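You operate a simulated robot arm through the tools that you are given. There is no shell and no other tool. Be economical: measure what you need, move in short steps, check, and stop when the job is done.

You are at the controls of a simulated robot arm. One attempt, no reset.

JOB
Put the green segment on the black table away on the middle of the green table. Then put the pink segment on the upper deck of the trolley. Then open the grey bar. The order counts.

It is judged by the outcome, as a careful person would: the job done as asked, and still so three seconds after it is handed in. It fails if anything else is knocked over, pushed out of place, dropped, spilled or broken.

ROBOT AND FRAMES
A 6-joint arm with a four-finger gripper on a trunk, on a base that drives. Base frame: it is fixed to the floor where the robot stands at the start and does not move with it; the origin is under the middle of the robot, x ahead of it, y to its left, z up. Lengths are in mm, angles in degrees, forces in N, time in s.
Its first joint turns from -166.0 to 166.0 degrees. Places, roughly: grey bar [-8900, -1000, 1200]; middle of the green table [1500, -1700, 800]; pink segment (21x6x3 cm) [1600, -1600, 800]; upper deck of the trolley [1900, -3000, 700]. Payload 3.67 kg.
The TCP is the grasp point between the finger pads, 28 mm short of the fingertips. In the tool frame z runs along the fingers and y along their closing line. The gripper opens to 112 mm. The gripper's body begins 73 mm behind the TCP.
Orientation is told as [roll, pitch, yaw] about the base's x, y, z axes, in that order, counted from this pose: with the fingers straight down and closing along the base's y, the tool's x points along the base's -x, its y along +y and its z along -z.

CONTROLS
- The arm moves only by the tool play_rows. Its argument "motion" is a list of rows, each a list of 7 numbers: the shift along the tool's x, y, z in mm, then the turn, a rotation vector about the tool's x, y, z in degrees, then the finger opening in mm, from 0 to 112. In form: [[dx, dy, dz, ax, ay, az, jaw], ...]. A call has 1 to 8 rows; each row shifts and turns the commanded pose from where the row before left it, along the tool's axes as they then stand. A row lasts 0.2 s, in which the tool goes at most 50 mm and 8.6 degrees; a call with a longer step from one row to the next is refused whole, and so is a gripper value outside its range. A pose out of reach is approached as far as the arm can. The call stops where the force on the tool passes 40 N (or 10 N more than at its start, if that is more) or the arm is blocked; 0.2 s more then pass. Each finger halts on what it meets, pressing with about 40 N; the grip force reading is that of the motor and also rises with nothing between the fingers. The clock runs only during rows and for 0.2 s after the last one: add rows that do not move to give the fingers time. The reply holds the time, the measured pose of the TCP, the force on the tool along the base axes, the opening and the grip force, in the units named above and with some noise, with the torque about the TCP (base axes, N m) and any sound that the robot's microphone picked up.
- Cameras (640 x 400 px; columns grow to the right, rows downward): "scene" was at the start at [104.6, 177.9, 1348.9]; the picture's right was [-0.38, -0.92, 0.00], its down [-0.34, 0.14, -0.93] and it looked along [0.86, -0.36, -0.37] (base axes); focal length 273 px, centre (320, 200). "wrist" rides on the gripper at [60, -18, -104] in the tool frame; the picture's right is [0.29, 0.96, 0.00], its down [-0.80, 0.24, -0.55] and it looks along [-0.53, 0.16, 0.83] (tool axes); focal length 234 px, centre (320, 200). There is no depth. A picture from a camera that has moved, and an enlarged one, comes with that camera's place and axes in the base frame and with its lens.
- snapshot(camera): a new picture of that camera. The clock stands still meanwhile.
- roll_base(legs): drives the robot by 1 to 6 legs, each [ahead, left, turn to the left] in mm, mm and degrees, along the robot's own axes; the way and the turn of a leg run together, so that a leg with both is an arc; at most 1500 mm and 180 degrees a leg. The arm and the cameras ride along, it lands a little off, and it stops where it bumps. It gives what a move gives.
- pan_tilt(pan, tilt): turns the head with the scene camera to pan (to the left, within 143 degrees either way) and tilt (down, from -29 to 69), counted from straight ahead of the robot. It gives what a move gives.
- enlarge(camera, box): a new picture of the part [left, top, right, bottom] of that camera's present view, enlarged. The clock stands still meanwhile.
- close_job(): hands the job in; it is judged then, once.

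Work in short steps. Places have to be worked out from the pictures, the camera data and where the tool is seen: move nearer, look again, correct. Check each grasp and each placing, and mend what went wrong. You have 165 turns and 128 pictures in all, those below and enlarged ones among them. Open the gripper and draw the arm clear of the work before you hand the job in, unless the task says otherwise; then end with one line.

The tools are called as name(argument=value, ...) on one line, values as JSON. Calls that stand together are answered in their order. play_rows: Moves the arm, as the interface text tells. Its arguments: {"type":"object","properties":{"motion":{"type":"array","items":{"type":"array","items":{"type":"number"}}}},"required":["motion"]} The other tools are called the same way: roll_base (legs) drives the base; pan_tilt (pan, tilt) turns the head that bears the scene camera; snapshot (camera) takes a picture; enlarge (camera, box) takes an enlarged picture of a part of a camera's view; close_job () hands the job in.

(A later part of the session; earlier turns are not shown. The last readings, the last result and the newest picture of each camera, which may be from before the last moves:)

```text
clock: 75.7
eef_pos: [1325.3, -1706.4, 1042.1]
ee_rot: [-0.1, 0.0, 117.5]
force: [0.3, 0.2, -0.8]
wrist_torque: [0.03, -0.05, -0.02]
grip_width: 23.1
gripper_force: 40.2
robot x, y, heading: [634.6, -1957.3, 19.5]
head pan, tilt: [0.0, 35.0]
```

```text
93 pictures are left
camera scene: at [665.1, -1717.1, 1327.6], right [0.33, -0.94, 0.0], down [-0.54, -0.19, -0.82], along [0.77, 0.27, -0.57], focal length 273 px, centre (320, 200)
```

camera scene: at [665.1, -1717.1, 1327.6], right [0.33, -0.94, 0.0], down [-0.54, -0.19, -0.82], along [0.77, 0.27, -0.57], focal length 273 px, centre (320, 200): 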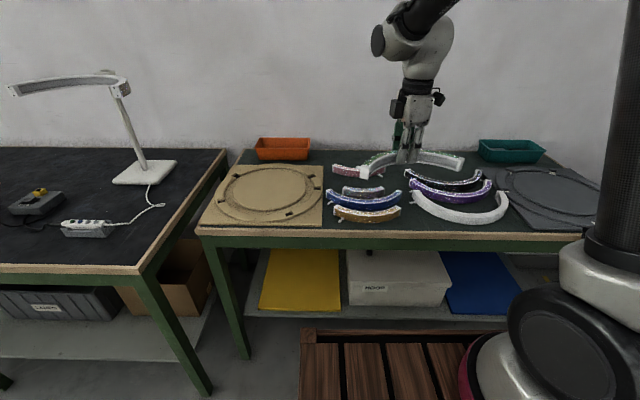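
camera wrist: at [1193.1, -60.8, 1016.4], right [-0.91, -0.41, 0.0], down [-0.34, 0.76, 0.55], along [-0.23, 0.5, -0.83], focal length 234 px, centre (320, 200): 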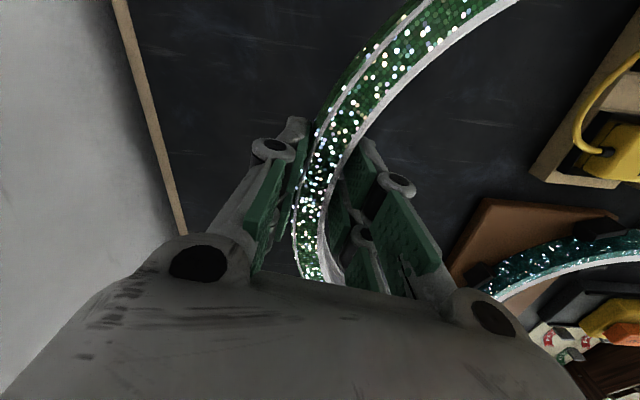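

I zoom on the green table to find free space near its middle.

enlarge(camera="scene", box=[200, 120, 600, 260])

snapshot(camera="wrist")

```text
1.60 times, centred on (400, 190) of scene
camera zoom: at [665.1, -1717.1, 1327.6], right [0.33, -0.94, 0.0], down [-0.54, -0.19, -0.82], along [0.77, 0.27, -0.57], focal length 437 px, centre (192, 216)
```

zoom: 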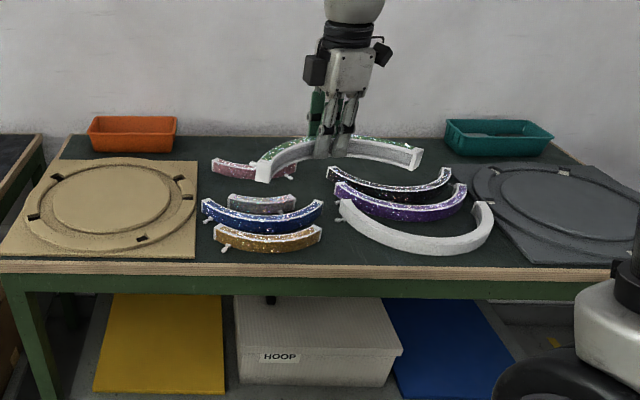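

```text
91 pictures are left
camera wrist: at [1368.0, -1753.2, 1146.8], right [-0.72, -0.7, 0.0], down [-0.58, 0.6, 0.55], along [-0.38, 0.4, -0.83], focal length 234 px, centre (320, 200)
```

wrist: 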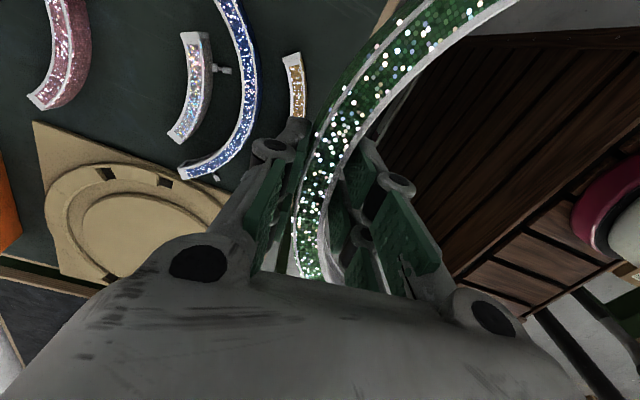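

The middle (1500,-1700) projects between two columns of arcs. I lift the held arc to see the area behind it.

play_rows(motion=[[0, 0, -48, 0, 0, 0, 0], [0, 0, -48, 0, 0, 0, 0], [0, 0, -48, 0, 0, 0, 0], [0, 0, -48, 0, 0, 0, 0]])

enlarge(camera="scene", box=[290, 130, 530, 240])

snapshot(camera="wrist")

```text
clock: 76.7
eef_pos: [1325.3, -1705.5, 1238.6]
ee_rot: [-0.1, 0.0, 117.6]
force: [0.5, 1.3, -1.2]
wrist_torque: [-0.01, 0.01, -0.01]
grip_width: 23.2
gripper_force: 40.0
robot x, y, heading: [637.5, -1957.6, 19.3]
head pan, tilt: [0.0, 35.0]
```

```text
2.67 times, centred on (410, 185) of scene
camera zoom: at [665.3, -1717.0, 1327.6], right [0.33, -0.94, 0.0], down [-0.54, -0.19, -0.82], along [0.77, 0.27, -0.57], focal length 728 px, centre (80, 240)
```

zoom: 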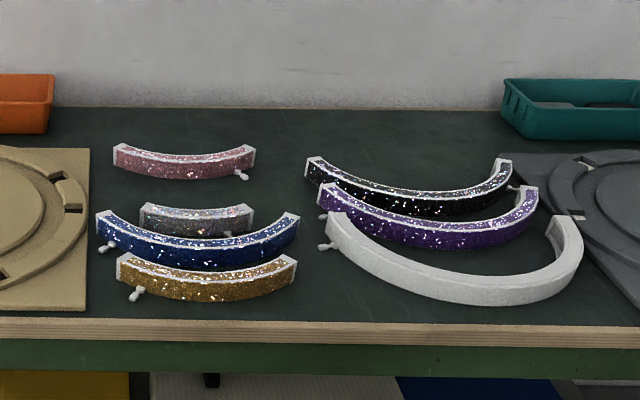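

```text
89 pictures are left
camera wrist: at [1370.1, -1752.6, 1342.9], right [-0.72, -0.7, 0.0], down [-0.58, 0.6, 0.55], along [-0.39, 0.4, -0.83], focal length 234 px, centre (320, 200)
```

wrist: 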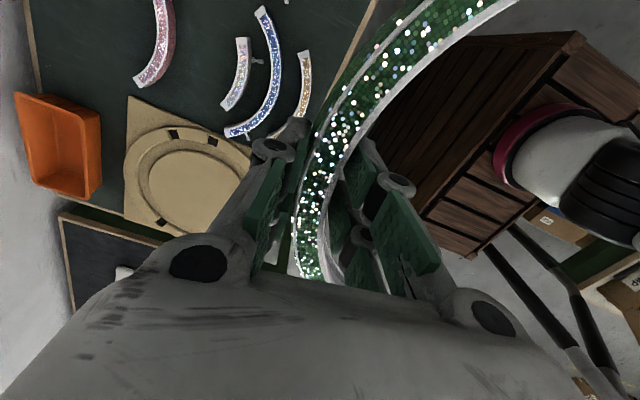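

Free strip behind pink and black arcs: I'll set the green arc with grip point at ≈(1736,-1642), ends just behind pink's back edge. First the base goes 200 closer (edge is ~370 from its front).

roll_base(legs=[[200, 0, 0]])

snapshot(camera="scene")

```text
clock: 78.3
eef_pos: [1514.8, -1640.6, 1239.0]
ee_rot: [-0.1, -0.1, 117.4]
force: [-0.3, -0.8, -0.6]
wrist_torque: [0.0, -0.02, 0.02]
grip_width: 22.9
gripper_force: 39.8
robot x, y, heading: [822.8, -1890.8, 19.5]
head pan, tilt: [0.0, 35.0]
```

```text
88 pictures are left
camera scene: at [852.9, -1651.0, 1327.6], right [0.33, -0.94, 0.0], down [-0.54, -0.19, -0.82], along [0.77, 0.27, -0.57], focal length 273 px, centre (320, 200)
```

scene: 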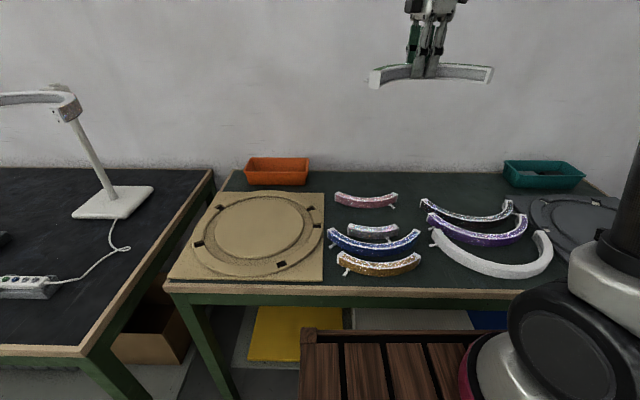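

Pink's back edge is at F≈755 from camera; target grip point ≈(1744,-1638). I yaw to 104° and move above it.

play_rows(motion=[[0, 0, 0, 0, 0, 6.5, 0], [0, 0, 0, 0, 0, 6.5, 0], [10.9, -44.7, 0, 0, 0, 0, 0], [10.9, -44.7, 0, 0, 0, 0, 0], [10.9, -44.7, 10, 0, 0, 0, 0], [10.9, -44.7, 10, 0, 0, 0, 0], [10.9, -44.7, 10, 0, 0, 0, 0]])

play_rows(motion=[[0, 0, 45, 0, 0, 0, 0], [0, 0, 45, 0, 0, 0, 0], [0, 0, 45, 0, 0, 0, 0], [0, 0, 45, 0, 0, 0, 0], [0, 0, 45, 0, 0, 0, 0], [0, 0, 45, 0, 0, 0, 0], [0, 0, 40, 0, 0, 0, 0], [0, 0, 0, 0, 0, 0, 0]])

enlarge(camera="scene", box=[300, 110, 540, 260])

snapshot(camera="wrist")

```text
clock: 79.9
eef_pos: [1745.7, -1638.6, 1211.3]
ee_rot: [-0.1, 0.0, 104.6]
force: [-1.6, 0.1, 1.2]
wrist_torque: [0.01, -0.12, 0.01]
grip_width: 23.2
gripper_force: 39.9
robot x, y, heading: [821.6, -1890.7, 19.6]
head pan, tilt: [0.0, 35.0]
```

```text
clock: 81.7
eef_pos: [1743.5, -1635.3, 896.9]
ee_rot: [-0.1, -0.1, 104.5]
force: [-0.9, -0.6, -1.3]
wrist_torque: [-0.01, -0.06, 0.02]
grip_width: 23.1
gripper_force: 40.1
robot x, y, heading: [822.0, -1884.2, 19.3]
head pan, tilt: [0.0, 35.0]
```

```text
2.67 times, centred on (420, 185) of scene
camera zoom: at [852.8, -1651.0, 1327.7], right [0.33, -0.94, 0.0], down [-0.54, -0.19, -0.82], along [0.77, 0.27, -0.57], focal length 728 px, centre (53, 240)
```

zoom: 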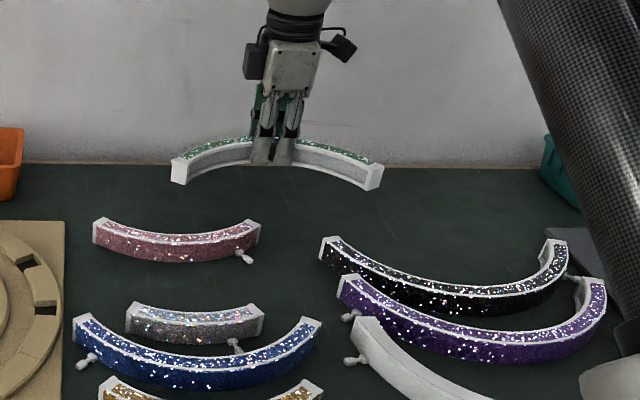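

```text
86 pictures are left
camera wrist: at [1775.5, -1690.2, 1002.1], right [-0.86, -0.52, 0.0], down [-0.43, 0.71, 0.55], along [-0.29, 0.48, -0.83], focal length 234 px, centre (320, 200)
```

wrist: 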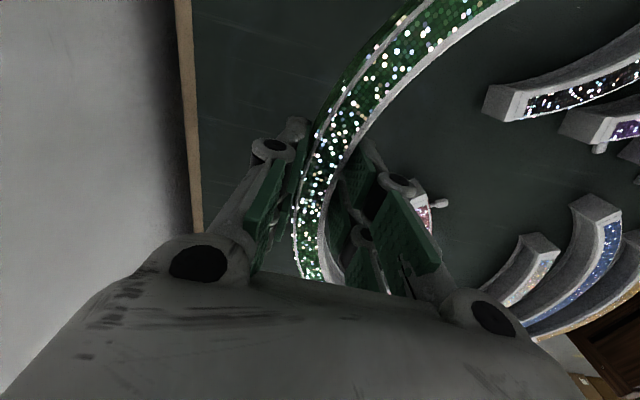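

The arc hovers ~28 mm behind pink's back edge in plan and clear of the black one. I lower to near the surface.

play_rows(motion=[[0, 0, 30, 0, 0, 0, 0], [0, 0, 22, 0, 0, 0, 0], [0, 0, 5, 0, 0, 0, 0], [0, 0, 0, 0, 0, 0, 0]])

enlarge(camera="scene", box=[320, 140, 480, 240])

```text
clock: 82.7
eef_pos: [1745.5, -1637.1, 842.2]
ee_rot: [-0.2, -0.1, 104.4]
force: [0.7, -0.9, -0.4]
wrist_torque: [-0.01, -0.01, -0.01]
grip_width: 23.0
gripper_force: 39.8
robot x, y, heading: [827.5, -1886.8, 19.3]
head pan, tilt: [0.0, 35.0]
```

```text
4.00 times, centred on (400, 190) of scene
camera zoom: at [852.9, -1651.0, 1327.6], right [0.33, -0.94, 0.0], down [-0.54, -0.19, -0.82], along [0.77, 0.27, -0.57], focal length 1091 px, centre (0, 240)
```

zoom: 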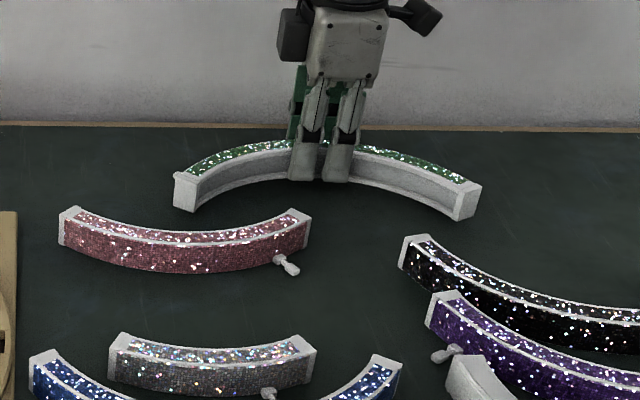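

Almost down; I lower in 3 mm rows until contact shows.

play_rows(motion=[[0, 0, 3, 0, 0, 0, 0], [0, 0, 3, 0, 0, 0, 0], [0, 0, 2, 0, 0, 0, 0], [0, 0, 0, 0, 0, 0, 0]])

```text
clock: 83.7
eef_pos: [1746.4, -1637.8, 831.9]
ee_rot: [0.0, -0.2, 104.5]
force: [-0.9, 0.6, 1.5]
wrist_torque: [-0.34, 0.06, -0.08]
grip_width: 23.1
gripper_force: 39.9
robot x, y, heading: [823.2, -1889.8, 19.2]
head pan, tilt: [0.0, 35.0]
```

A contact torque appears at z=832. I open moderately and rise straight up.

play_rows(motion=[[0, 0, 0.5, 0, 0, 0, 0], [0, 0, 0, 0, 0, 0, 35], [0, 0, 0, 0, 0, 0, 60], [0, 0, 0, 0, 0, 0, 60]])

play_rows(motion=[[0, 0, -15, 0, 0, 0, 60], [0, 0, -30, 0, 0, 0, 60], [0, 0, -45, 0, 0, 0, 60], [0, 0, -45, 0, 0, 0, 60]])

enlarge(camera="scene", box=[320, 140, 480, 240])

snapshot(camera="wrist")

```text
clock: 84.7
eef_pos: [1745.1, -1636.5, 832.2]
ee_rot: [-0.1, -0.1, 104.5]
force: [-0.9, 0.2, 0.1]
wrist_torque: [0.03, 0.01, 0.02]
grip_width: 59.9
gripper_force: 0.0
robot x, y, heading: [823.2, -1891.7, 19.4]
head pan, tilt: [0.0, 35.0]
```

```text
clock: 85.7
eef_pos: [1742.4, -1634.8, 966.5]
ee_rot: [-0.1, -0.1, 104.5]
force: [0.7, 0.8, -1.3]
wrist_torque: [0.01, 0.06, 0.0]
grip_width: 60.1
gripper_force: 0.0
robot x, y, heading: [827.2, -1885.9, 19.5]
head pan, tilt: [0.0, 35.0]
```

```text
4.00 times, centred on (400, 190) of scene
camera zoom: at [853.2, -1650.9, 1327.6], right [0.33, -0.94, 0.0], down [-0.54, -0.19, -0.82], along [0.77, 0.27, -0.57], focal length 1091 px, centre (0, 240)
```

zoom: 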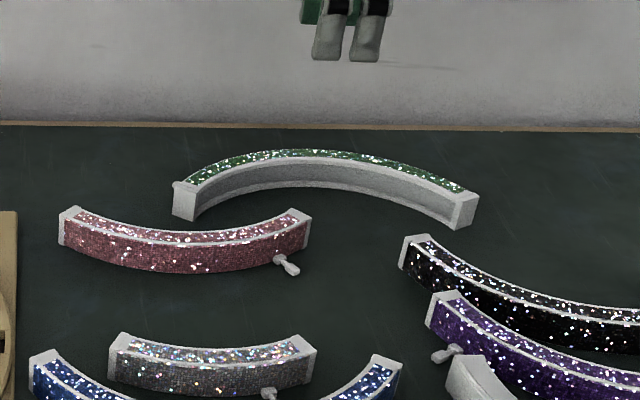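

```text
83 pictures are left
camera wrist: at [1774.8, -1689.9, 1071.2], right [-0.86, -0.52, 0.0], down [-0.43, 0.71, 0.55], along [-0.29, 0.47, -0.83], focal length 234 px, centre (320, 200)
```

wrist: 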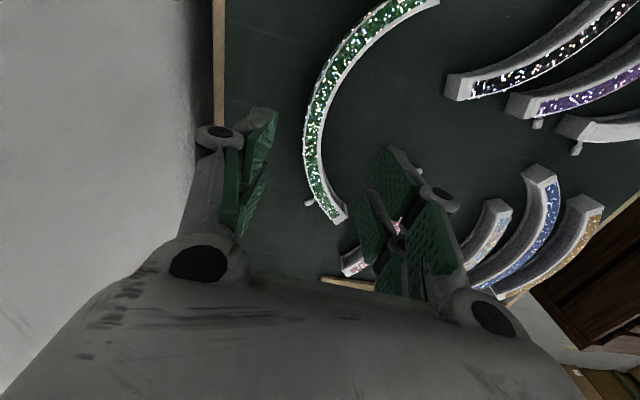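

Green is down neatly, nothing touched. Pink's crest band centre computes to ≈(1574,-1557); I move above it with 60 mm opening and yaw 109°.

play_rows(motion=[[-29.4, 35.9, 0, 0, 0, 0, 60], [-29.4, 35.9, 0, 0, 0, 0, 60], [-29.4, 35.9, 0, 0, 0, 0, 60], [-29.4, 35.9, 0, 0, 0, 0, 60], [0, 0, 25, 0, 0, -4.3, 60], [0, 0, 35, 0, 0, 0, 60], [0, 0, 0, 0, 0, 0, 60]])

snapshot(camera="wrist")

enlarge(camera="scene", box=[300, 140, 460, 240])

```text
clock: 87.3
eef_pos: [1573.3, -1557.3, 906.4]
ee_rot: [-0.1, -0.2, 108.8]
force: [-0.7, 0.0, 0.5]
wrist_torque: [-0.02, -0.03, 0.01]
grip_width: 59.7
gripper_force: 0.0
robot x, y, heading: [825.8, -1886.2, 19.3]
head pan, tilt: [0.0, 35.0]
```

```text
82 pictures are left
camera wrist: at [1609.4, -1609.6, 1011.1], right [-0.81, -0.58, 0.0], down [-0.48, 0.68, 0.55], along [-0.32, 0.45, -0.83], focal length 234 px, centre (320, 200)
```

wrist: 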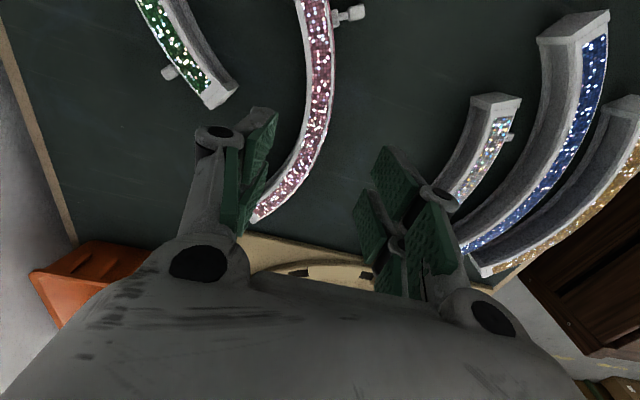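

```text
4.00 times, centred on (380, 190) of scene
camera zoom: at [852.8, -1651.0, 1327.7], right [0.33, -0.94, 0.0], down [-0.54, -0.19, -0.82], along [0.77, 0.27, -0.57], focal length 1091 px, centre (80, 240)
```

zoom: 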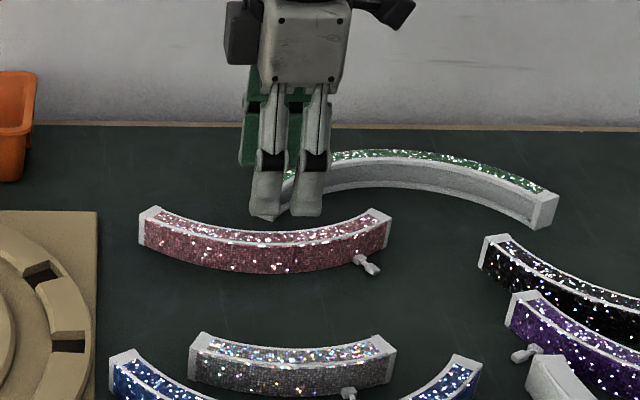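

Wrist view puts the band 6–7 mm farther out; tangent matches. I correct and descend to z≈832.

play_rows(motion=[[0, -6, 20, 0, 0, 0, 60], [0, 0, 30, 0, 0, 0, 60], [0, 0, 0, 0, 0, 0, 60]])

snapshot(camera="wrist")

enlarge(camera="scene", box=[300, 140, 460, 240])

```text
clock: 88.1
eef_pos: [1577.9, -1558.1, 857.1]
ee_rot: [-0.1, -0.1, 108.8]
force: [0.4, 0.7, 0.1]
wrist_torque: [0.0, -0.01, -0.01]
grip_width: 59.8
gripper_force: 0.1
robot x, y, heading: [823.0, -1887.2, 19.5]
head pan, tilt: [0.0, 35.0]
```

```text
80 pictures are left
camera wrist: at [1614.3, -1610.6, 961.5], right [-0.81, -0.58, 0.0], down [-0.48, 0.68, 0.55], along [-0.32, 0.45, -0.83], focal length 234 px, centre (320, 200)
```

wrist: 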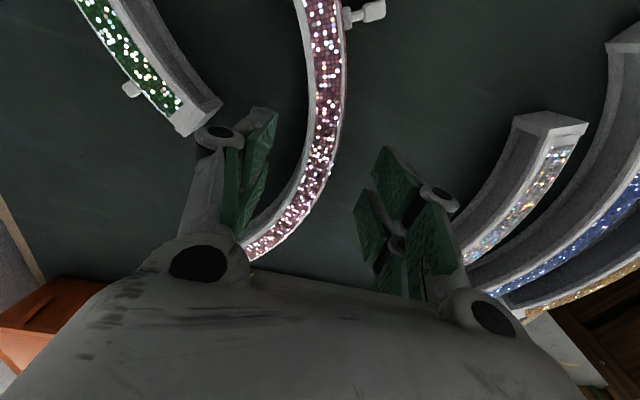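

```text
4.00 times, centred on (380, 190) of scene
camera zoom: at [852.8, -1651.0, 1327.6], right [0.33, -0.94, 0.0], down [-0.54, -0.19, -0.82], along [0.77, 0.27, -0.57], focal length 1091 px, centre (80, 240)
```

zoom: 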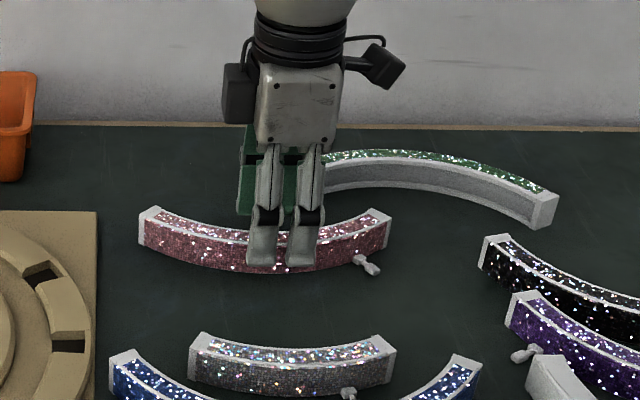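

Well straddled. I descend the last 25 mm and close.

play_rows(motion=[[0, 0, 13, 0, 0, 0, 60], [0, 0, 12, 0, 0, 0, 60], [0, 0, 0, 0, 0, 0, 60]])

play_rows(motion=[[0, 0, 0, 0, 0, 0, 30], [0, 0, 0, 0, 0, 0, 0], [0, 0, 0, 0, 0, 0, 0], [0, 0, 0, 0, 0, 0, 0]])

play_rows(motion=[[0, 0, -20, 0, 0, 0, 0], [0, 0, -40, 0, 0, 0, 0], [0, 0, -45, 0, 0, 0, 0], [0, 0, -45, 0, 0, 0, 0], [0, 0, -45, 0, 0, 0, 0]])

snapshot(camera="scene")

```text
clock: 88.9
eef_pos: [1579.9, -1558.1, 831.6]
ee_rot: [-0.1, -0.1, 108.8]
force: [0.1, 0.5, 0.4]
wrist_torque: [0.03, 0.0, 0.0]
grip_width: 60.0
gripper_force: 0.0
robot x, y, heading: [824.4, -1887.6, 19.2]
head pan, tilt: [0.0, 35.0]
```

```text
clock: 89.9
eef_pos: [1579.6, -1558.4, 831.8]
ee_rot: [0.0, -0.1, 108.7]
force: [0.0, 0.6, -0.7]
wrist_torque: [0.11, 0.02, 0.01]
grip_width: 21.1
gripper_force: 40.2
robot x, y, heading: [822.9, -1886.6, 19.2]
head pan, tilt: [0.0, 35.0]
```

```text
clock: 91.1
eef_pos: [1583.8, -1553.6, 1027.5]
ee_rot: [0.0, -0.1, 108.7]
force: [0.8, 0.4, -1.2]
wrist_torque: [-0.05, 0.05, 0.01]
grip_width: 21.1
gripper_force: 39.8
robot x, y, heading: [822.9, -1888.5, 19.4]
head pan, tilt: [0.0, 35.0]
```

```text
78 pictures are left
camera scene: at [853.2, -1650.8, 1327.6], right [0.33, -0.94, 0.0], down [-0.54, -0.19, -0.82], along [0.77, 0.27, -0.57], focal length 273 px, centre (320, 200)
```

scene: 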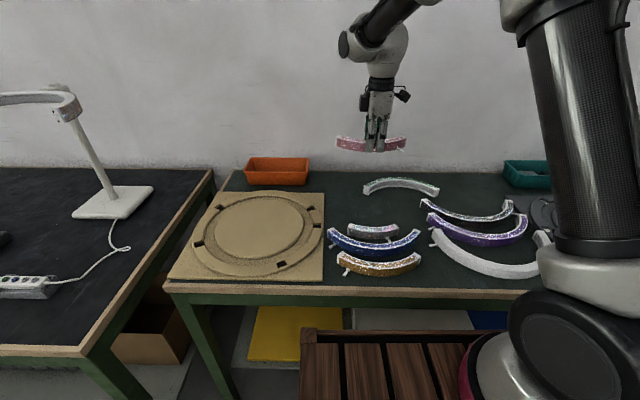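

Pink is held. I back off 300 and look toward the trolley.

roll_base(legs=[[-300, 0, 0]])

pan_tilt(pan=-50, tilt=25)

snapshot(camera="scene")

pan_tilt(pan=-110, tilt=35)

snapshot(camera="scene")

```text
clock: 93.2
eef_pos: [1340.9, -1663.8, 1027.9]
ee_rot: [-0.2, 0.1, 107.7]
force: [0.2, -0.2, -0.1]
wrist_torque: [-0.01, -0.03, 0.01]
grip_width: 21.2
gripper_force: 40.3
robot x, y, heading: [570.6, -1986.2, 18.1]
head pan, tilt: [0.0, 35.0]
stopped in leg 1: the robot was blocked; the commanded pose is now the measured one
```

```text
clock: 94.4
eef_pos: [1341.3, -1663.1, 1027.9]
ee_rot: [-0.2, -0.1, 107.7]
force: [0.0, 0.1, -0.8]
wrist_torque: [0.0, 0.03, -0.04]
grip_width: 20.9
gripper_force: 40.0
robot x, y, heading: [577.3, -1986.6, 18.5]
head pan, tilt: [-50.0, 25.0]
```

```text
77 pictures are left
camera scene: at [603.5, -1823.3, 1343.4], right [-0.52, -0.85, 0.0], down [-0.36, 0.22, -0.91], along [0.77, -0.47, -0.42], focal length 273 px, centre (320, 200)
```

scene: 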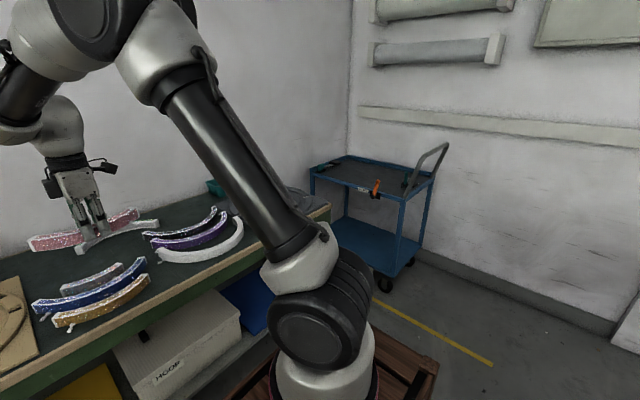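

```text
clock: 95.7
eef_pos: [1340.3, -1662.9, 1027.0]
ee_rot: [-0.3, -0.1, 107.8]
force: [-0.7, 0.1, -1.0]
wrist_torque: [-0.03, 0.0, 0.02]
grip_width: 20.9
gripper_force: 39.9
robot x, y, heading: [572.7, -1982.9, 18.2]
head pan, tilt: [-110.0, 35.0]
```

```text
76 pictures are left
camera scene: at [522.5, -1863.0, 1327.7], right [-1.0, 0.03, 0.0], down [0.02, 0.57, -0.82], along [-0.02, -0.82, -0.57], focal length 273 px, centre (320, 200)
```

scene: 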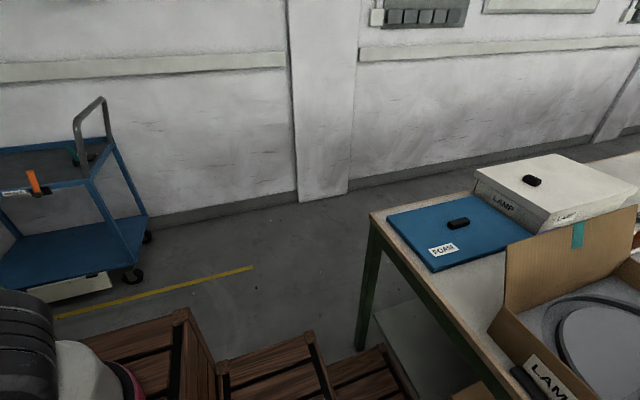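

The white table is just behind; trolley deck spans ≈(1540,-2938)-(2400,-3190), handle at its near end. I sidle right 680 along the green table and turn right to face the trolley's long side.

roll_base(legs=[[40, 0, 0], [0, -680, 0], [0, 0, -48.3]])

pan_tilt(pan=0, tilt=30)

snapshot(camera="scene")

```text
clock: 102.0
eef_pos: [1582.5, -2958.6, 1027.9]
ee_rot: [-0.1, 0.0, 60.8]
force: [-0.2, 0.5, -1.4]
wrist_torque: [0.01, -0.01, 0.01]
grip_width: 20.9
gripper_force: 40.1
robot x, y, heading: [822.2, -2619.5, -28.8]
head pan, tilt: [-110.0, 35.0]
```

```text
clock: 103.9
eef_pos: [1582.0, -2957.9, 1027.2]
ee_rot: [-0.1, -0.1, 60.9]
force: [-0.7, 0.5, -1.0]
wrist_torque: [0.01, 0.01, 0.0]
grip_width: 21.2
gripper_force: 39.8
robot x, y, heading: [824.8, -2621.2, -28.7]
head pan, tilt: [0.0, 30.0]
```

```text
75 pictures are left
camera scene: at [1023.5, -2484.4, 1335.4], right [-0.48, -0.88, 0.0], down [-0.44, 0.24, -0.87], along [0.76, -0.41, -0.5], focal length 273 px, centre (320, 200)
```

scene: 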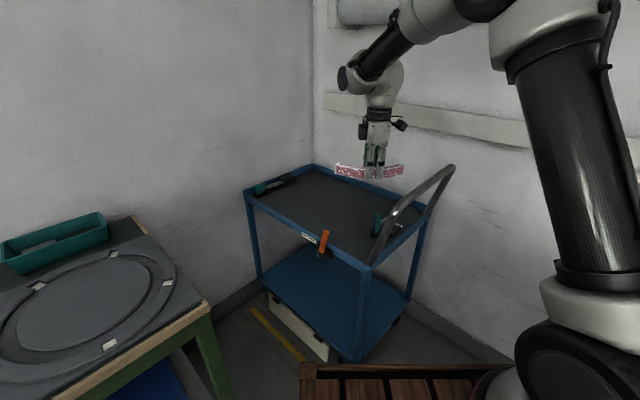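

Good view: the deck's middle is free, ~(1967,-3027), deck z around 670–700. I raise the tool 60 to clear the handle and drive 290 nearer.

play_rows(motion=[[0, 0, -40, 0, 0, 0, 0], [0, 0, -40, 0, 0, 0, 0]])

roll_base(legs=[[290, 0, 0]])

snapshot(camera="scene")

snapshot(camera="wrist")

```text
clock: 104.5
eef_pos: [1580.8, -2955.7, 1105.6]
ee_rot: [-0.3, 0.0, 60.9]
force: [0.0, -0.8, -0.5]
wrist_torque: [0.02, 0.03, 0.01]
grip_width: 20.8
gripper_force: 39.9
robot x, y, heading: [824.6, -2618.1, -28.6]
head pan, tilt: [0.0, 30.0]
```

```text
clock: 106.5
eef_pos: [1832.9, -3101.2, 1106.5]
ee_rot: [-0.2, -0.2, 60.5]
force: [0.2, -0.7, -1.0]
wrist_torque: [-0.01, 0.04, 0.0]
grip_width: 21.2
gripper_force: 40.0
robot x, y, heading: [1079.8, -2756.7, -28.8]
head pan, tilt: [0.0, 30.0]
```

```text
74 pictures are left
camera scene: at [1280.1, -2625.3, 1335.4], right [-0.48, -0.88, 0.0], down [-0.44, 0.24, -0.87], along [0.76, -0.42, -0.5], focal length 273 px, centre (320, 200)
```

scene: 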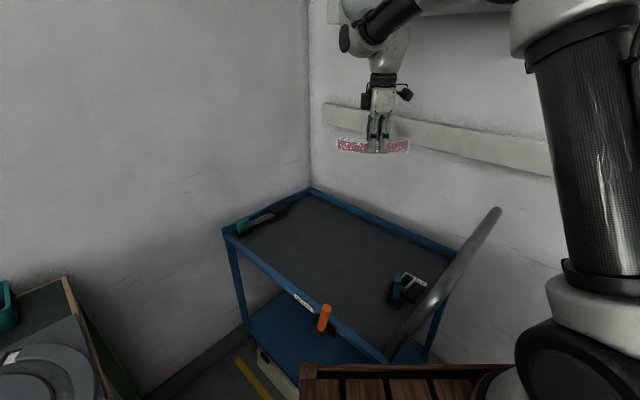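

```text
73 pictures are left
camera wrist: at [1819.3, -3163.5, 1211.2], right [-0.98, 0.22, 0.0], down [0.18, 0.81, 0.55], along [0.12, 0.54, -0.83], focal length 234 px, centre (320, 200)
```

wrist: 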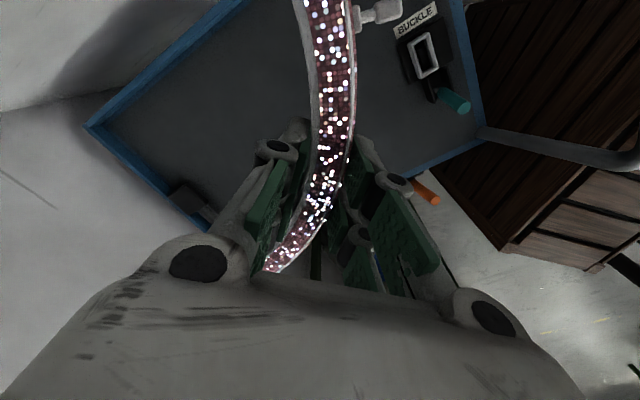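

Rim z≈720–735, deck ≈700; deck centre ≈(1950,-3061). I move above it and lower to about z=810.

play_rows(motion=[[-31, -23.5, 0, 0, 0, 0, 0], [-31, -23.5, 0, 0, 0, 0, 0], [-31, -23.5, 0, 0, 0, 0, 0], [0, 0, 45, 0, 0, 0, 0], [0, 0, 45, 0, 0, 0, 0], [0, 0, 45, 0, 0, 0, 0], [0, 0, 45, 0, 0, 0, 0], [0, 0, 45, 0, 0, 0, 0]])

play_rows(motion=[[0, 0, 40, 0, 0, 0, 0], [0, 0, 30, 0, 0, 0, 0], [0, 0, 0, 0, 0, 0, 0]])

snapshot(camera="scene")

snapshot(camera="wrist")

```text
clock: 108.3
eef_pos: [1944.1, -3055.0, 877.2]
ee_rot: [-0.3, 0.0, 60.6]
force: [-0.8, 0.9, -0.1]
wrist_torque: [0.0, -0.07, 0.0]
grip_width: 21.1
gripper_force: 40.1
robot x, y, heading: [1077.4, -2759.6, -28.9]
head pan, tilt: [0.0, 30.0]
```

```text
clock: 109.1
eef_pos: [1943.0, -3054.7, 809.4]
ee_rot: [-0.1, -0.1, 60.5]
force: [0.1, -0.3, -0.9]
wrist_torque: [0.0, -0.02, 0.03]
grip_width: 20.8
gripper_force: 40.3
robot x, y, heading: [1081.7, -2758.1, -28.8]
head pan, tilt: [0.0, 30.0]
```

```text
72 pictures are left
camera scene: at [1280.1, -2625.3, 1335.4], right [-0.48, -0.88, 0.0], down [-0.44, 0.24, -0.87], along [0.76, -0.42, -0.5], focal length 273 px, centre (320, 200)
```

scene: 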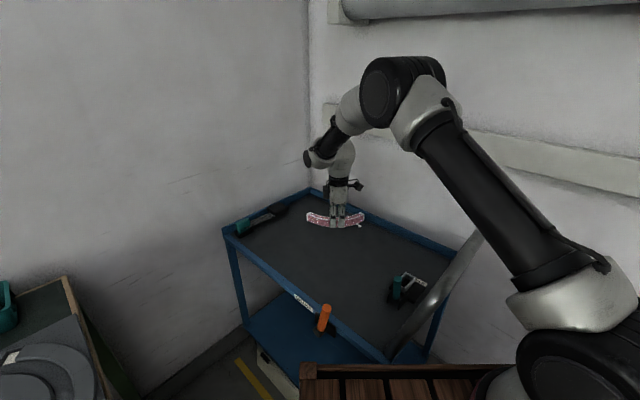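

```text
71 pictures are left
camera wrist: at [1929.0, -3117.8, 913.2], right [-0.98, 0.22, 0.0], down [0.18, 0.81, 0.55], along [0.13, 0.54, -0.83], focal length 234 px, centre (320, 200)
```

wrist: 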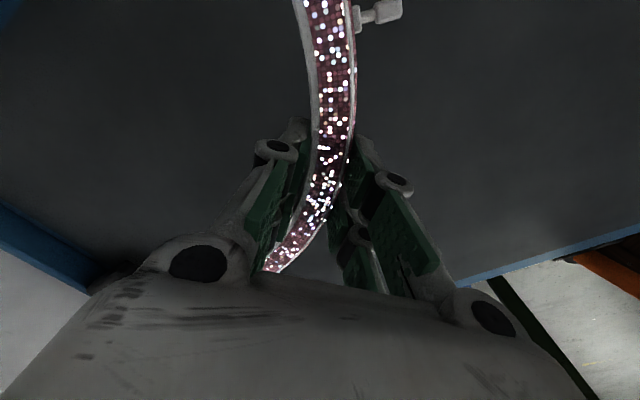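

Clear all around; I lower further toward the deck with the force watched.

play_rows(motion=[[0, 0, 20, 0, 0, 0, 0], [0, 0, 20, 0, 0, 0, 0], [0, 0, 10, 0, 0, 0, 0], [0, 0, 5, 0, 0, 0, 0], [0, 0, 5, 0, 0, 0, 0], [0, 0, 0, 0, 0, 0, 0]])

enlarge(camera="scene", box=[260, 160, 420, 260])

```text
clock: 110.5
eef_pos: [1942.3, -3055.0, 750.9]
ee_rot: [-0.2, -0.1, 60.4]
force: [-1.7, -0.2, 6.1]
wrist_torque: [-0.08, 0.08, 0.01]
grip_width: 21.1
gripper_force: 39.8
robot x, y, heading: [1084.0, -2758.0, -28.9]
head pan, tilt: [0.0, 30.0]
```

```text
4.00 times, centred on (340, 210) of scene
camera zoom: at [1279.8, -2625.2, 1335.5], right [-0.48, -0.88, 0.0], down [-0.44, 0.24, -0.87], along [0.76, -0.42, -0.5], focal length 1091 px, centre (240, 160)
```

zoom: 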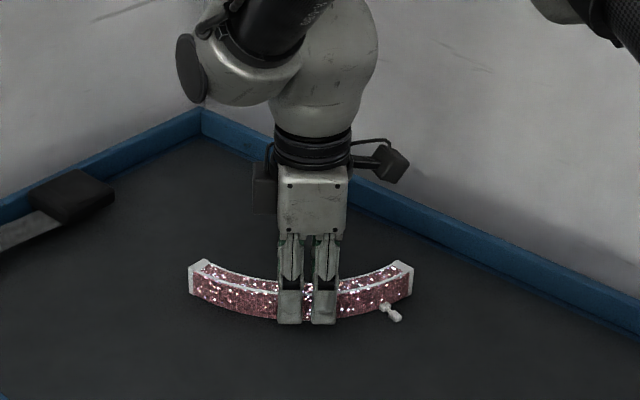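

Force shows 6 N contact: it stands on the deck. I open and rise.

play_rows(motion=[[0, 0, 0, 0, 0, 0, 30], [0, 0, 0, 0, 0, 0, 55], [0, 0, 0, 0, 0, 0, 55], [0, 0, -15, 0, 0, 0, 55], [0, 0, -35, 0, 0, 0, 55], [0, 0, -45, 0, 0, 0, 55], [0, 0, -45, 0, 0, 0, 55], [0, 0, -45, 0, 0, 0, 55]])

snapshot(camera="scene")

```text
clock: 112.3
eef_pos: [1939.2, -3053.8, 936.3]
ee_rot: [-0.1, 0.1, 60.5]
force: [1.6, 0.2, -1.3]
wrist_torque: [0.01, 0.02, -0.01]
grip_width: 54.9
gripper_force: 0.0
robot x, y, heading: [1079.5, -2759.0, -29.0]
head pan, tilt: [0.0, 30.0]
```

```text
69 pictures are left
camera scene: at [1280.4, -2625.4, 1335.4], right [-0.48, -0.88, 0.0], down [-0.44, 0.24, -0.87], along [0.76, -0.42, -0.5], focal length 273 px, centre (320, 200)
```

scene: 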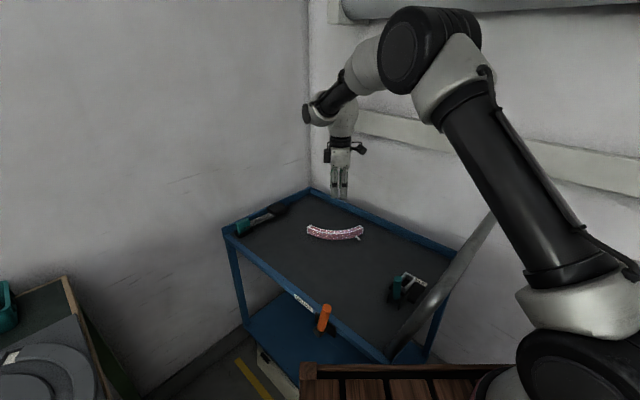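

Pink rests well on the deck. Now the grey bar: I raise and retract the arm, back out the way I came, and go toward the room's other side.

play_rows(motion=[[0, 0, -48, 0, 0, 0, 60], [0, 0, -48, 0, 0, 0, 60], [0, 0, -48, 0, 0, 0, 60], [0, 48, 0, 0, 0, 0, 60], [0, 48, 0, 0, 0, 0, 60], [0, 48, 0, 0, 0, 0, 60], [0, 48, 0, 0, 0, 0, 60], [0, 48, 0, 0, 0, 0, 60]])

roll_base(legs=[[-270, 0, 0], [0, 0, 48], [40, 0, 0], [0, 1400, 0], [0, 400, 0]])

```text
clock: 114.1
eef_pos: [1731.2, -2935.3, 1077.1]
ee_rot: [-0.2, 0.0, 60.5]
force: [0.5, -0.1, -1.4]
wrist_torque: [0.03, 0.08, 0.01]
grip_width: 60.2
gripper_force: 0.0
robot x, y, heading: [1079.7, -2756.5, -28.7]
head pan, tilt: [0.0, 30.0]
```

```text
clock: 127.2
eef_pos: [979.9, -602.4, 1077.2]
ee_rot: [-0.2, -0.1, 104.0]
force: [0.1, -0.5, -0.4]
wrist_torque: [0.02, 0.01, 0.0]
grip_width: 59.8
gripper_force: 0.1
robot x, y, heading: [384.7, -924.6, 14.8]
head pan, tilt: [0.0, 30.0]
```

No contact sensed. I check the lamp side and turn to look across the room.

snapshot(camera="scene")

pan_tilt(pan=140, tilt=12)

snapshot(camera="scene")

```text
68 pictures are left
camera scene: at [437.6, -688.1, 1335.4], right [0.25, -0.97, 0.0], down [-0.48, -0.13, -0.87], along [0.84, 0.22, -0.5], focal length 273 px, centre (320, 200)
```

scene: 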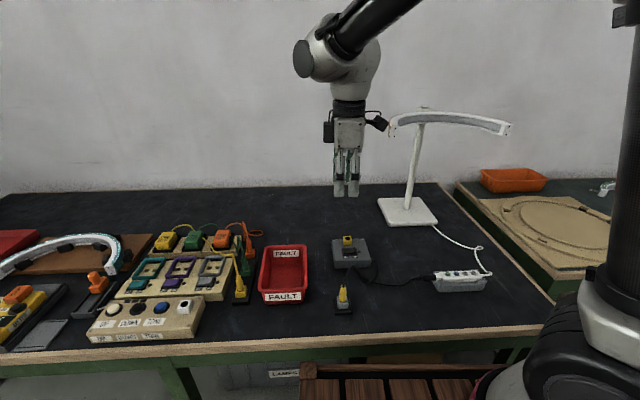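

```text
clock: 129.4
eef_pos: [979.0, -603.0, 1076.6]
ee_rot: [-0.2, -0.1, 104.1]
force: [0.4, -0.6, 0.1]
wrist_torque: [0.0, -0.03, -0.01]
grip_width: 59.8
gripper_force: 0.0
robot x, y, heading: [389.7, -923.4, 14.8]
head pan, tilt: [140.0, 12.0]
```

```text
67 pictures are left
camera scene: at [265.9, -671.0, 1364.5], right [0.43, 0.9, 0.0], down [0.19, -0.09, -0.98], along [-0.88, 0.42, -0.21], focal length 273 px, centre (320, 200)
```

scene: 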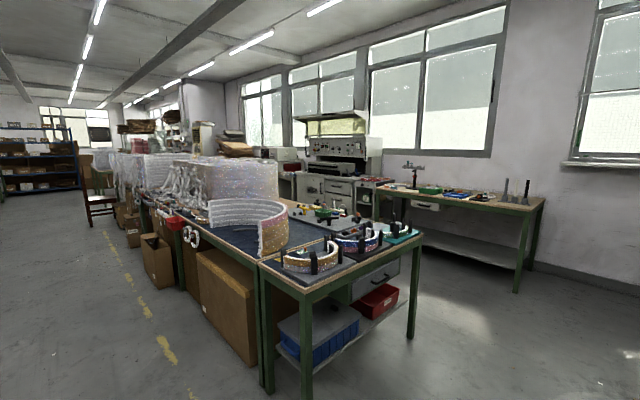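

Lamp and everything stand. The aisle with the yellow line leads along. The grey bar should appear near (179,147); I zoom there.

enlarge(camera="scene", box=[0, 80, 280, 255])

```text
2.29 times, centred on (140, 168) of scene
camera zoom: at [265.9, -671.0, 1364.5], right [0.43, 0.9, 0.0], down [0.19, -0.09, -0.98], along [-0.88, 0.42, -0.21], focal length 624 px, centre (731, 274)
```

zoom: 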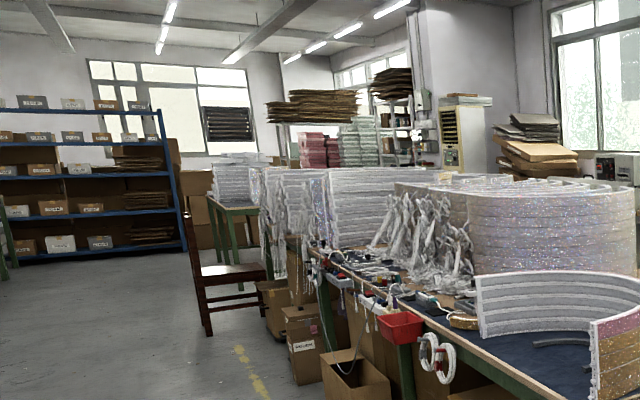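

Not identifiable yet. I back away from the bench, turn left to heading ~199° (along the aisle) and drive down it in stages.

roll_base(legs=[[-350, 0, 0], [0, 0, 100], [0, 0, 84], [1200, 0, 0]])

pan_tilt(pan=0, tilt=10)

snapshot(camera="scene")

```text
clock: 145.3
eef_pos: [-1633.9, -1831.5, 1077.9]
ee_rot: [-0.2, -0.1, -69.5]
force: [0.3, 0.3, 0.4]
wrist_torque: [0.01, -0.02, -0.01]
grip_width: 59.9
gripper_force: 0.0
robot x, y, heading: [-1083.0, -1447.9, -159.0]
head pan, tilt: [140.0, 12.0]
```

```text
clock: 147.5
eef_pos: [-1634.3, -1831.4, 1077.5]
ee_rot: [-0.2, -0.1, -69.3]
force: [-1.1, -0.9, 0.1]
wrist_torque: [-0.01, -0.01, 0.0]
grip_width: 59.6
gripper_force: 0.1
robot x, y, heading: [-1079.4, -1446.7, -158.6]
head pan, tilt: [0.0, 10.0]
```

```text
65 pictures are left
camera scene: at [-1109.8, -1689.1, 1367.8], right [-0.36, 0.93, 0.0], down [0.16, 0.06, -0.98], along [-0.92, -0.36, -0.17], focal length 273 px, centre (320, 200)
```

scene: 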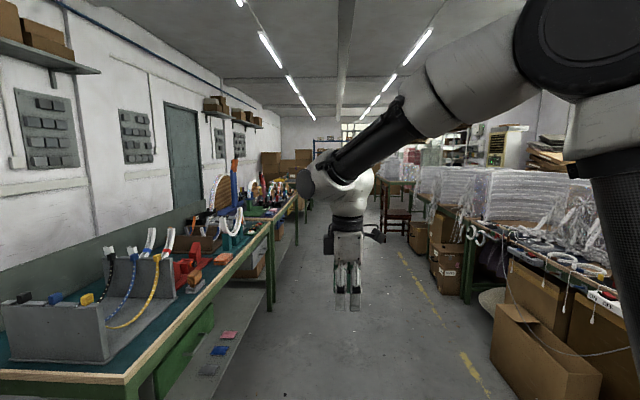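

The aisle runs straight, slightly right of my heading. I turn 5° right and drive on 3 m.

roll_base(legs=[[0, 0, -5], [1500, 0, 0], [1500, 0, 0]])

pan_tilt(pan=-20, tilt=5)

snapshot(camera="scene")

```text
clock: 162.5
eef_pos: [-4570.1, -2595.5, 1076.8]
ee_rot: [-0.3, -0.1, -76.2]
force: [-1.3, 0.1, -0.8]
wrist_torque: [0.01, 0.0, -0.04]
grip_width: 60.1
gripper_force: 0.1
robot x, y, heading: [-3973.9, -2283.4, -165.5]
head pan, tilt: [0.0, 10.0]
```

```text
clock: 163.3
eef_pos: [-4568.4, -2594.5, 1077.0]
ee_rot: [-0.2, 0.0, -76.2]
force: [-0.3, -0.6, 0.2]
wrist_torque: [0.0, 0.01, 0.02]
grip_width: 60.0
gripper_force: 0.0
robot x, y, heading: [-3973.7, -2280.0, -165.7]
head pan, tilt: [-20.0, 5.0]
```

```text
64 pictures are left
camera scene: at [-4033.5, -2483.8, 1375.8], right [0.1, 1.0, 0.0], down [0.09, -0.01, -1.0], along [-0.99, 0.1, -0.09], focal length 273 px, centre (320, 200)
```

scene: 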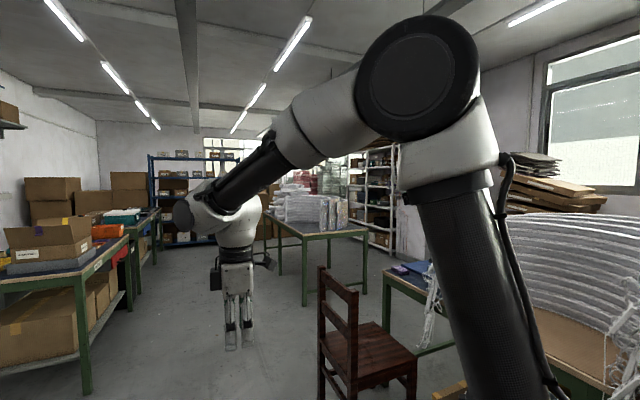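

The bar's direction falls at about (374,186), by a white rack; I zoom there.

enlarge(camera="scene", box=[250, 120, 450, 260])

```text
2.86 times, centred on (350, 190) of scene
camera zoom: at [-4033.5, -2483.8, 1375.8], right [0.1, 1.0, 0.0], down [0.09, -0.01, -1.0], along [-0.99, 0.1, -0.09], focal length 780 px, centre (234, 229)
```

zoom: 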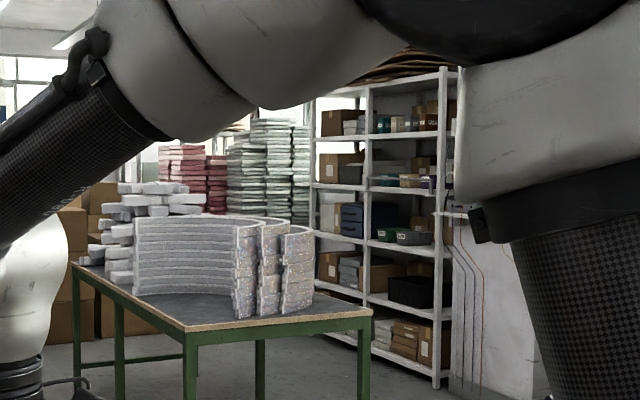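

A rack and a laden table hide it. I continue 2.3 m down the aisle, slightly left, keeping clear of chair and table.

roll_base(legs=[[0, 0, 2], [1300, 0, 0], [1000, 0, 0]])

pan_tilt(pan=-25, tilt=8)

snapshot(camera="scene")

```text
clock: 175.2
eef_pos: [-6787.8, -3282.6, 1076.5]
ee_rot: [-0.2, -0.1, -73.9]
force: [-0.1, -0.5, 0.3]
wrist_torque: [0.02, -0.01, -0.02]
grip_width: 59.9
gripper_force: 0.0
robot x, y, heading: [-6206.4, -2943.3, -163.2]
head pan, tilt: [-20.0, 5.0]
```

```text
clock: 175.8
eef_pos: [-6786.8, -3282.8, 1077.1]
ee_rot: [-0.2, -0.1, -73.9]
force: [0.4, -0.2, -0.2]
wrist_torque: [0.01, -0.03, -0.01]
grip_width: 60.2
gripper_force: 0.1
robot x, y, heading: [-6204.7, -2939.8, -163.1]
head pan, tilt: [-25.0, 8.0]
```

```text
62 pictures are left
camera scene: at [-6256.3, -3140.9, 1371.0], right [0.14, 0.99, 0.0], down [0.14, -0.02, -0.99], along [-0.98, 0.14, -0.14], focal length 273 px, centre (320, 200)
```

scene: 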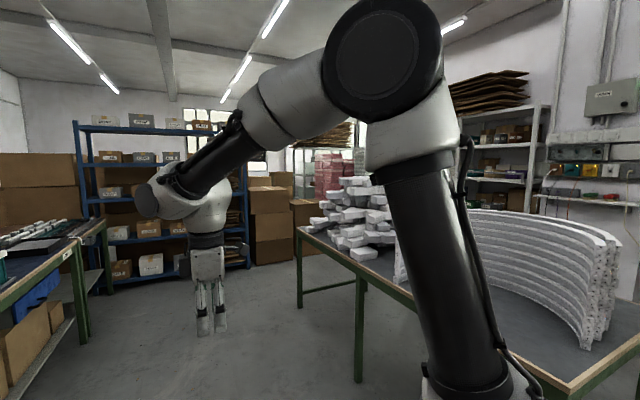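

I zoom around (484,176) where the bar should be.

enlarge(camera="scene", box=[440, 60, 640, 260])

pan_tilt(pan=-60, tilt=8)

snapshot(camera="scene")

```text
2.00 times, centred on (540, 160) of scene
camera zoom: at [-6256.3, -3140.9, 1371.0], right [0.14, 0.99, 0.0], down [0.14, -0.02, -0.99], along [-0.98, 0.14, -0.14], focal length 546 px, centre (-120, 280)
```

zoom: 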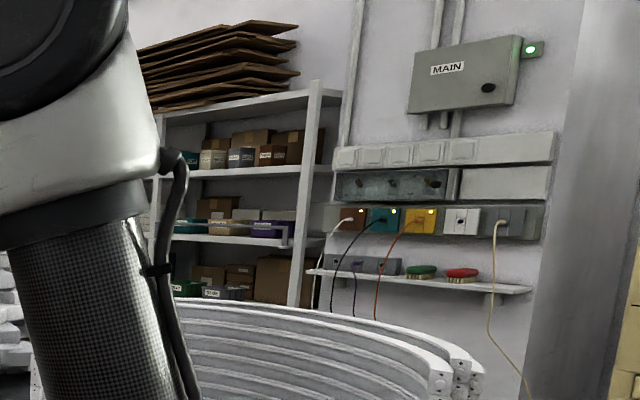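

```text
clock: 176.8
eef_pos: [-6787.5, -3282.3, 1076.3]
ee_rot: [-0.2, -0.1, -73.9]
force: [-0.3, 1.0, -1.2]
wrist_torque: [0.0, 0.0, 0.02]
grip_width: 59.7
gripper_force: 0.1
robot x, y, heading: [-6209.7, -2940.7, -163.7]
head pan, tilt: [-60.0, 8.0]
```

```text
60 pictures are left
camera scene: at [-6232.2, -3090.8, 1371.0], right [0.68, 0.73, 0.0], down [0.1, -0.1, -0.99], along [-0.72, 0.68, -0.14], focal length 273 px, centre (320, 200)
```

scene: 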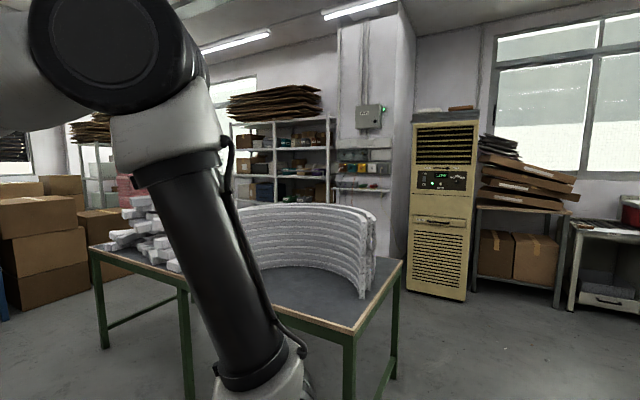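

The bar's bearing (295,176) falls on the white rack; I zoom on the rack and the wall panel.

enlarge(camera="scene", box=[225, 100, 405, 215])

enlarge(camera="scene", box=[230, 140, 320, 200])

```text
3.48 times, centred on (315, 158) of scene
camera zoom: at [-6232.2, -3090.8, 1371.0], right [0.68, 0.73, 0.0], down [0.1, -0.1, -0.99], along [-0.72, 0.68, -0.14], focal length 949 px, centre (337, 348)
```

zoom: 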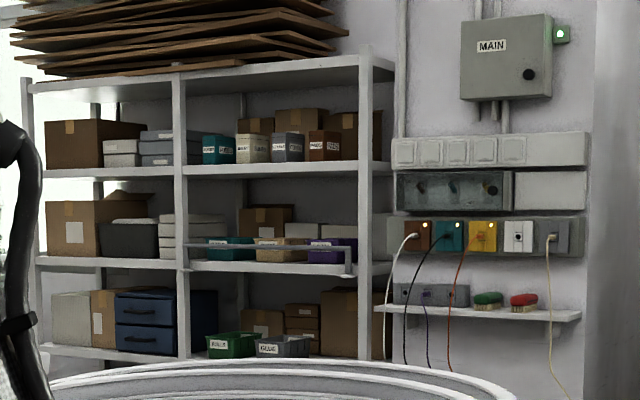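

```text
6.67 times, centred on (275, 170) of scene
camera zoom: at [-6232.2, -3090.8, 1371.0], right [0.68, 0.73, 0.0], down [0.1, -0.1, -0.99], along [-0.72, 0.68, -0.14], focal length 1819 px, centre (620, 400)
```

zoom: 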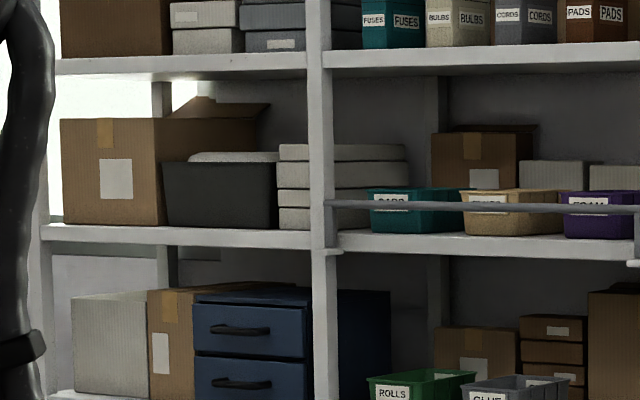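

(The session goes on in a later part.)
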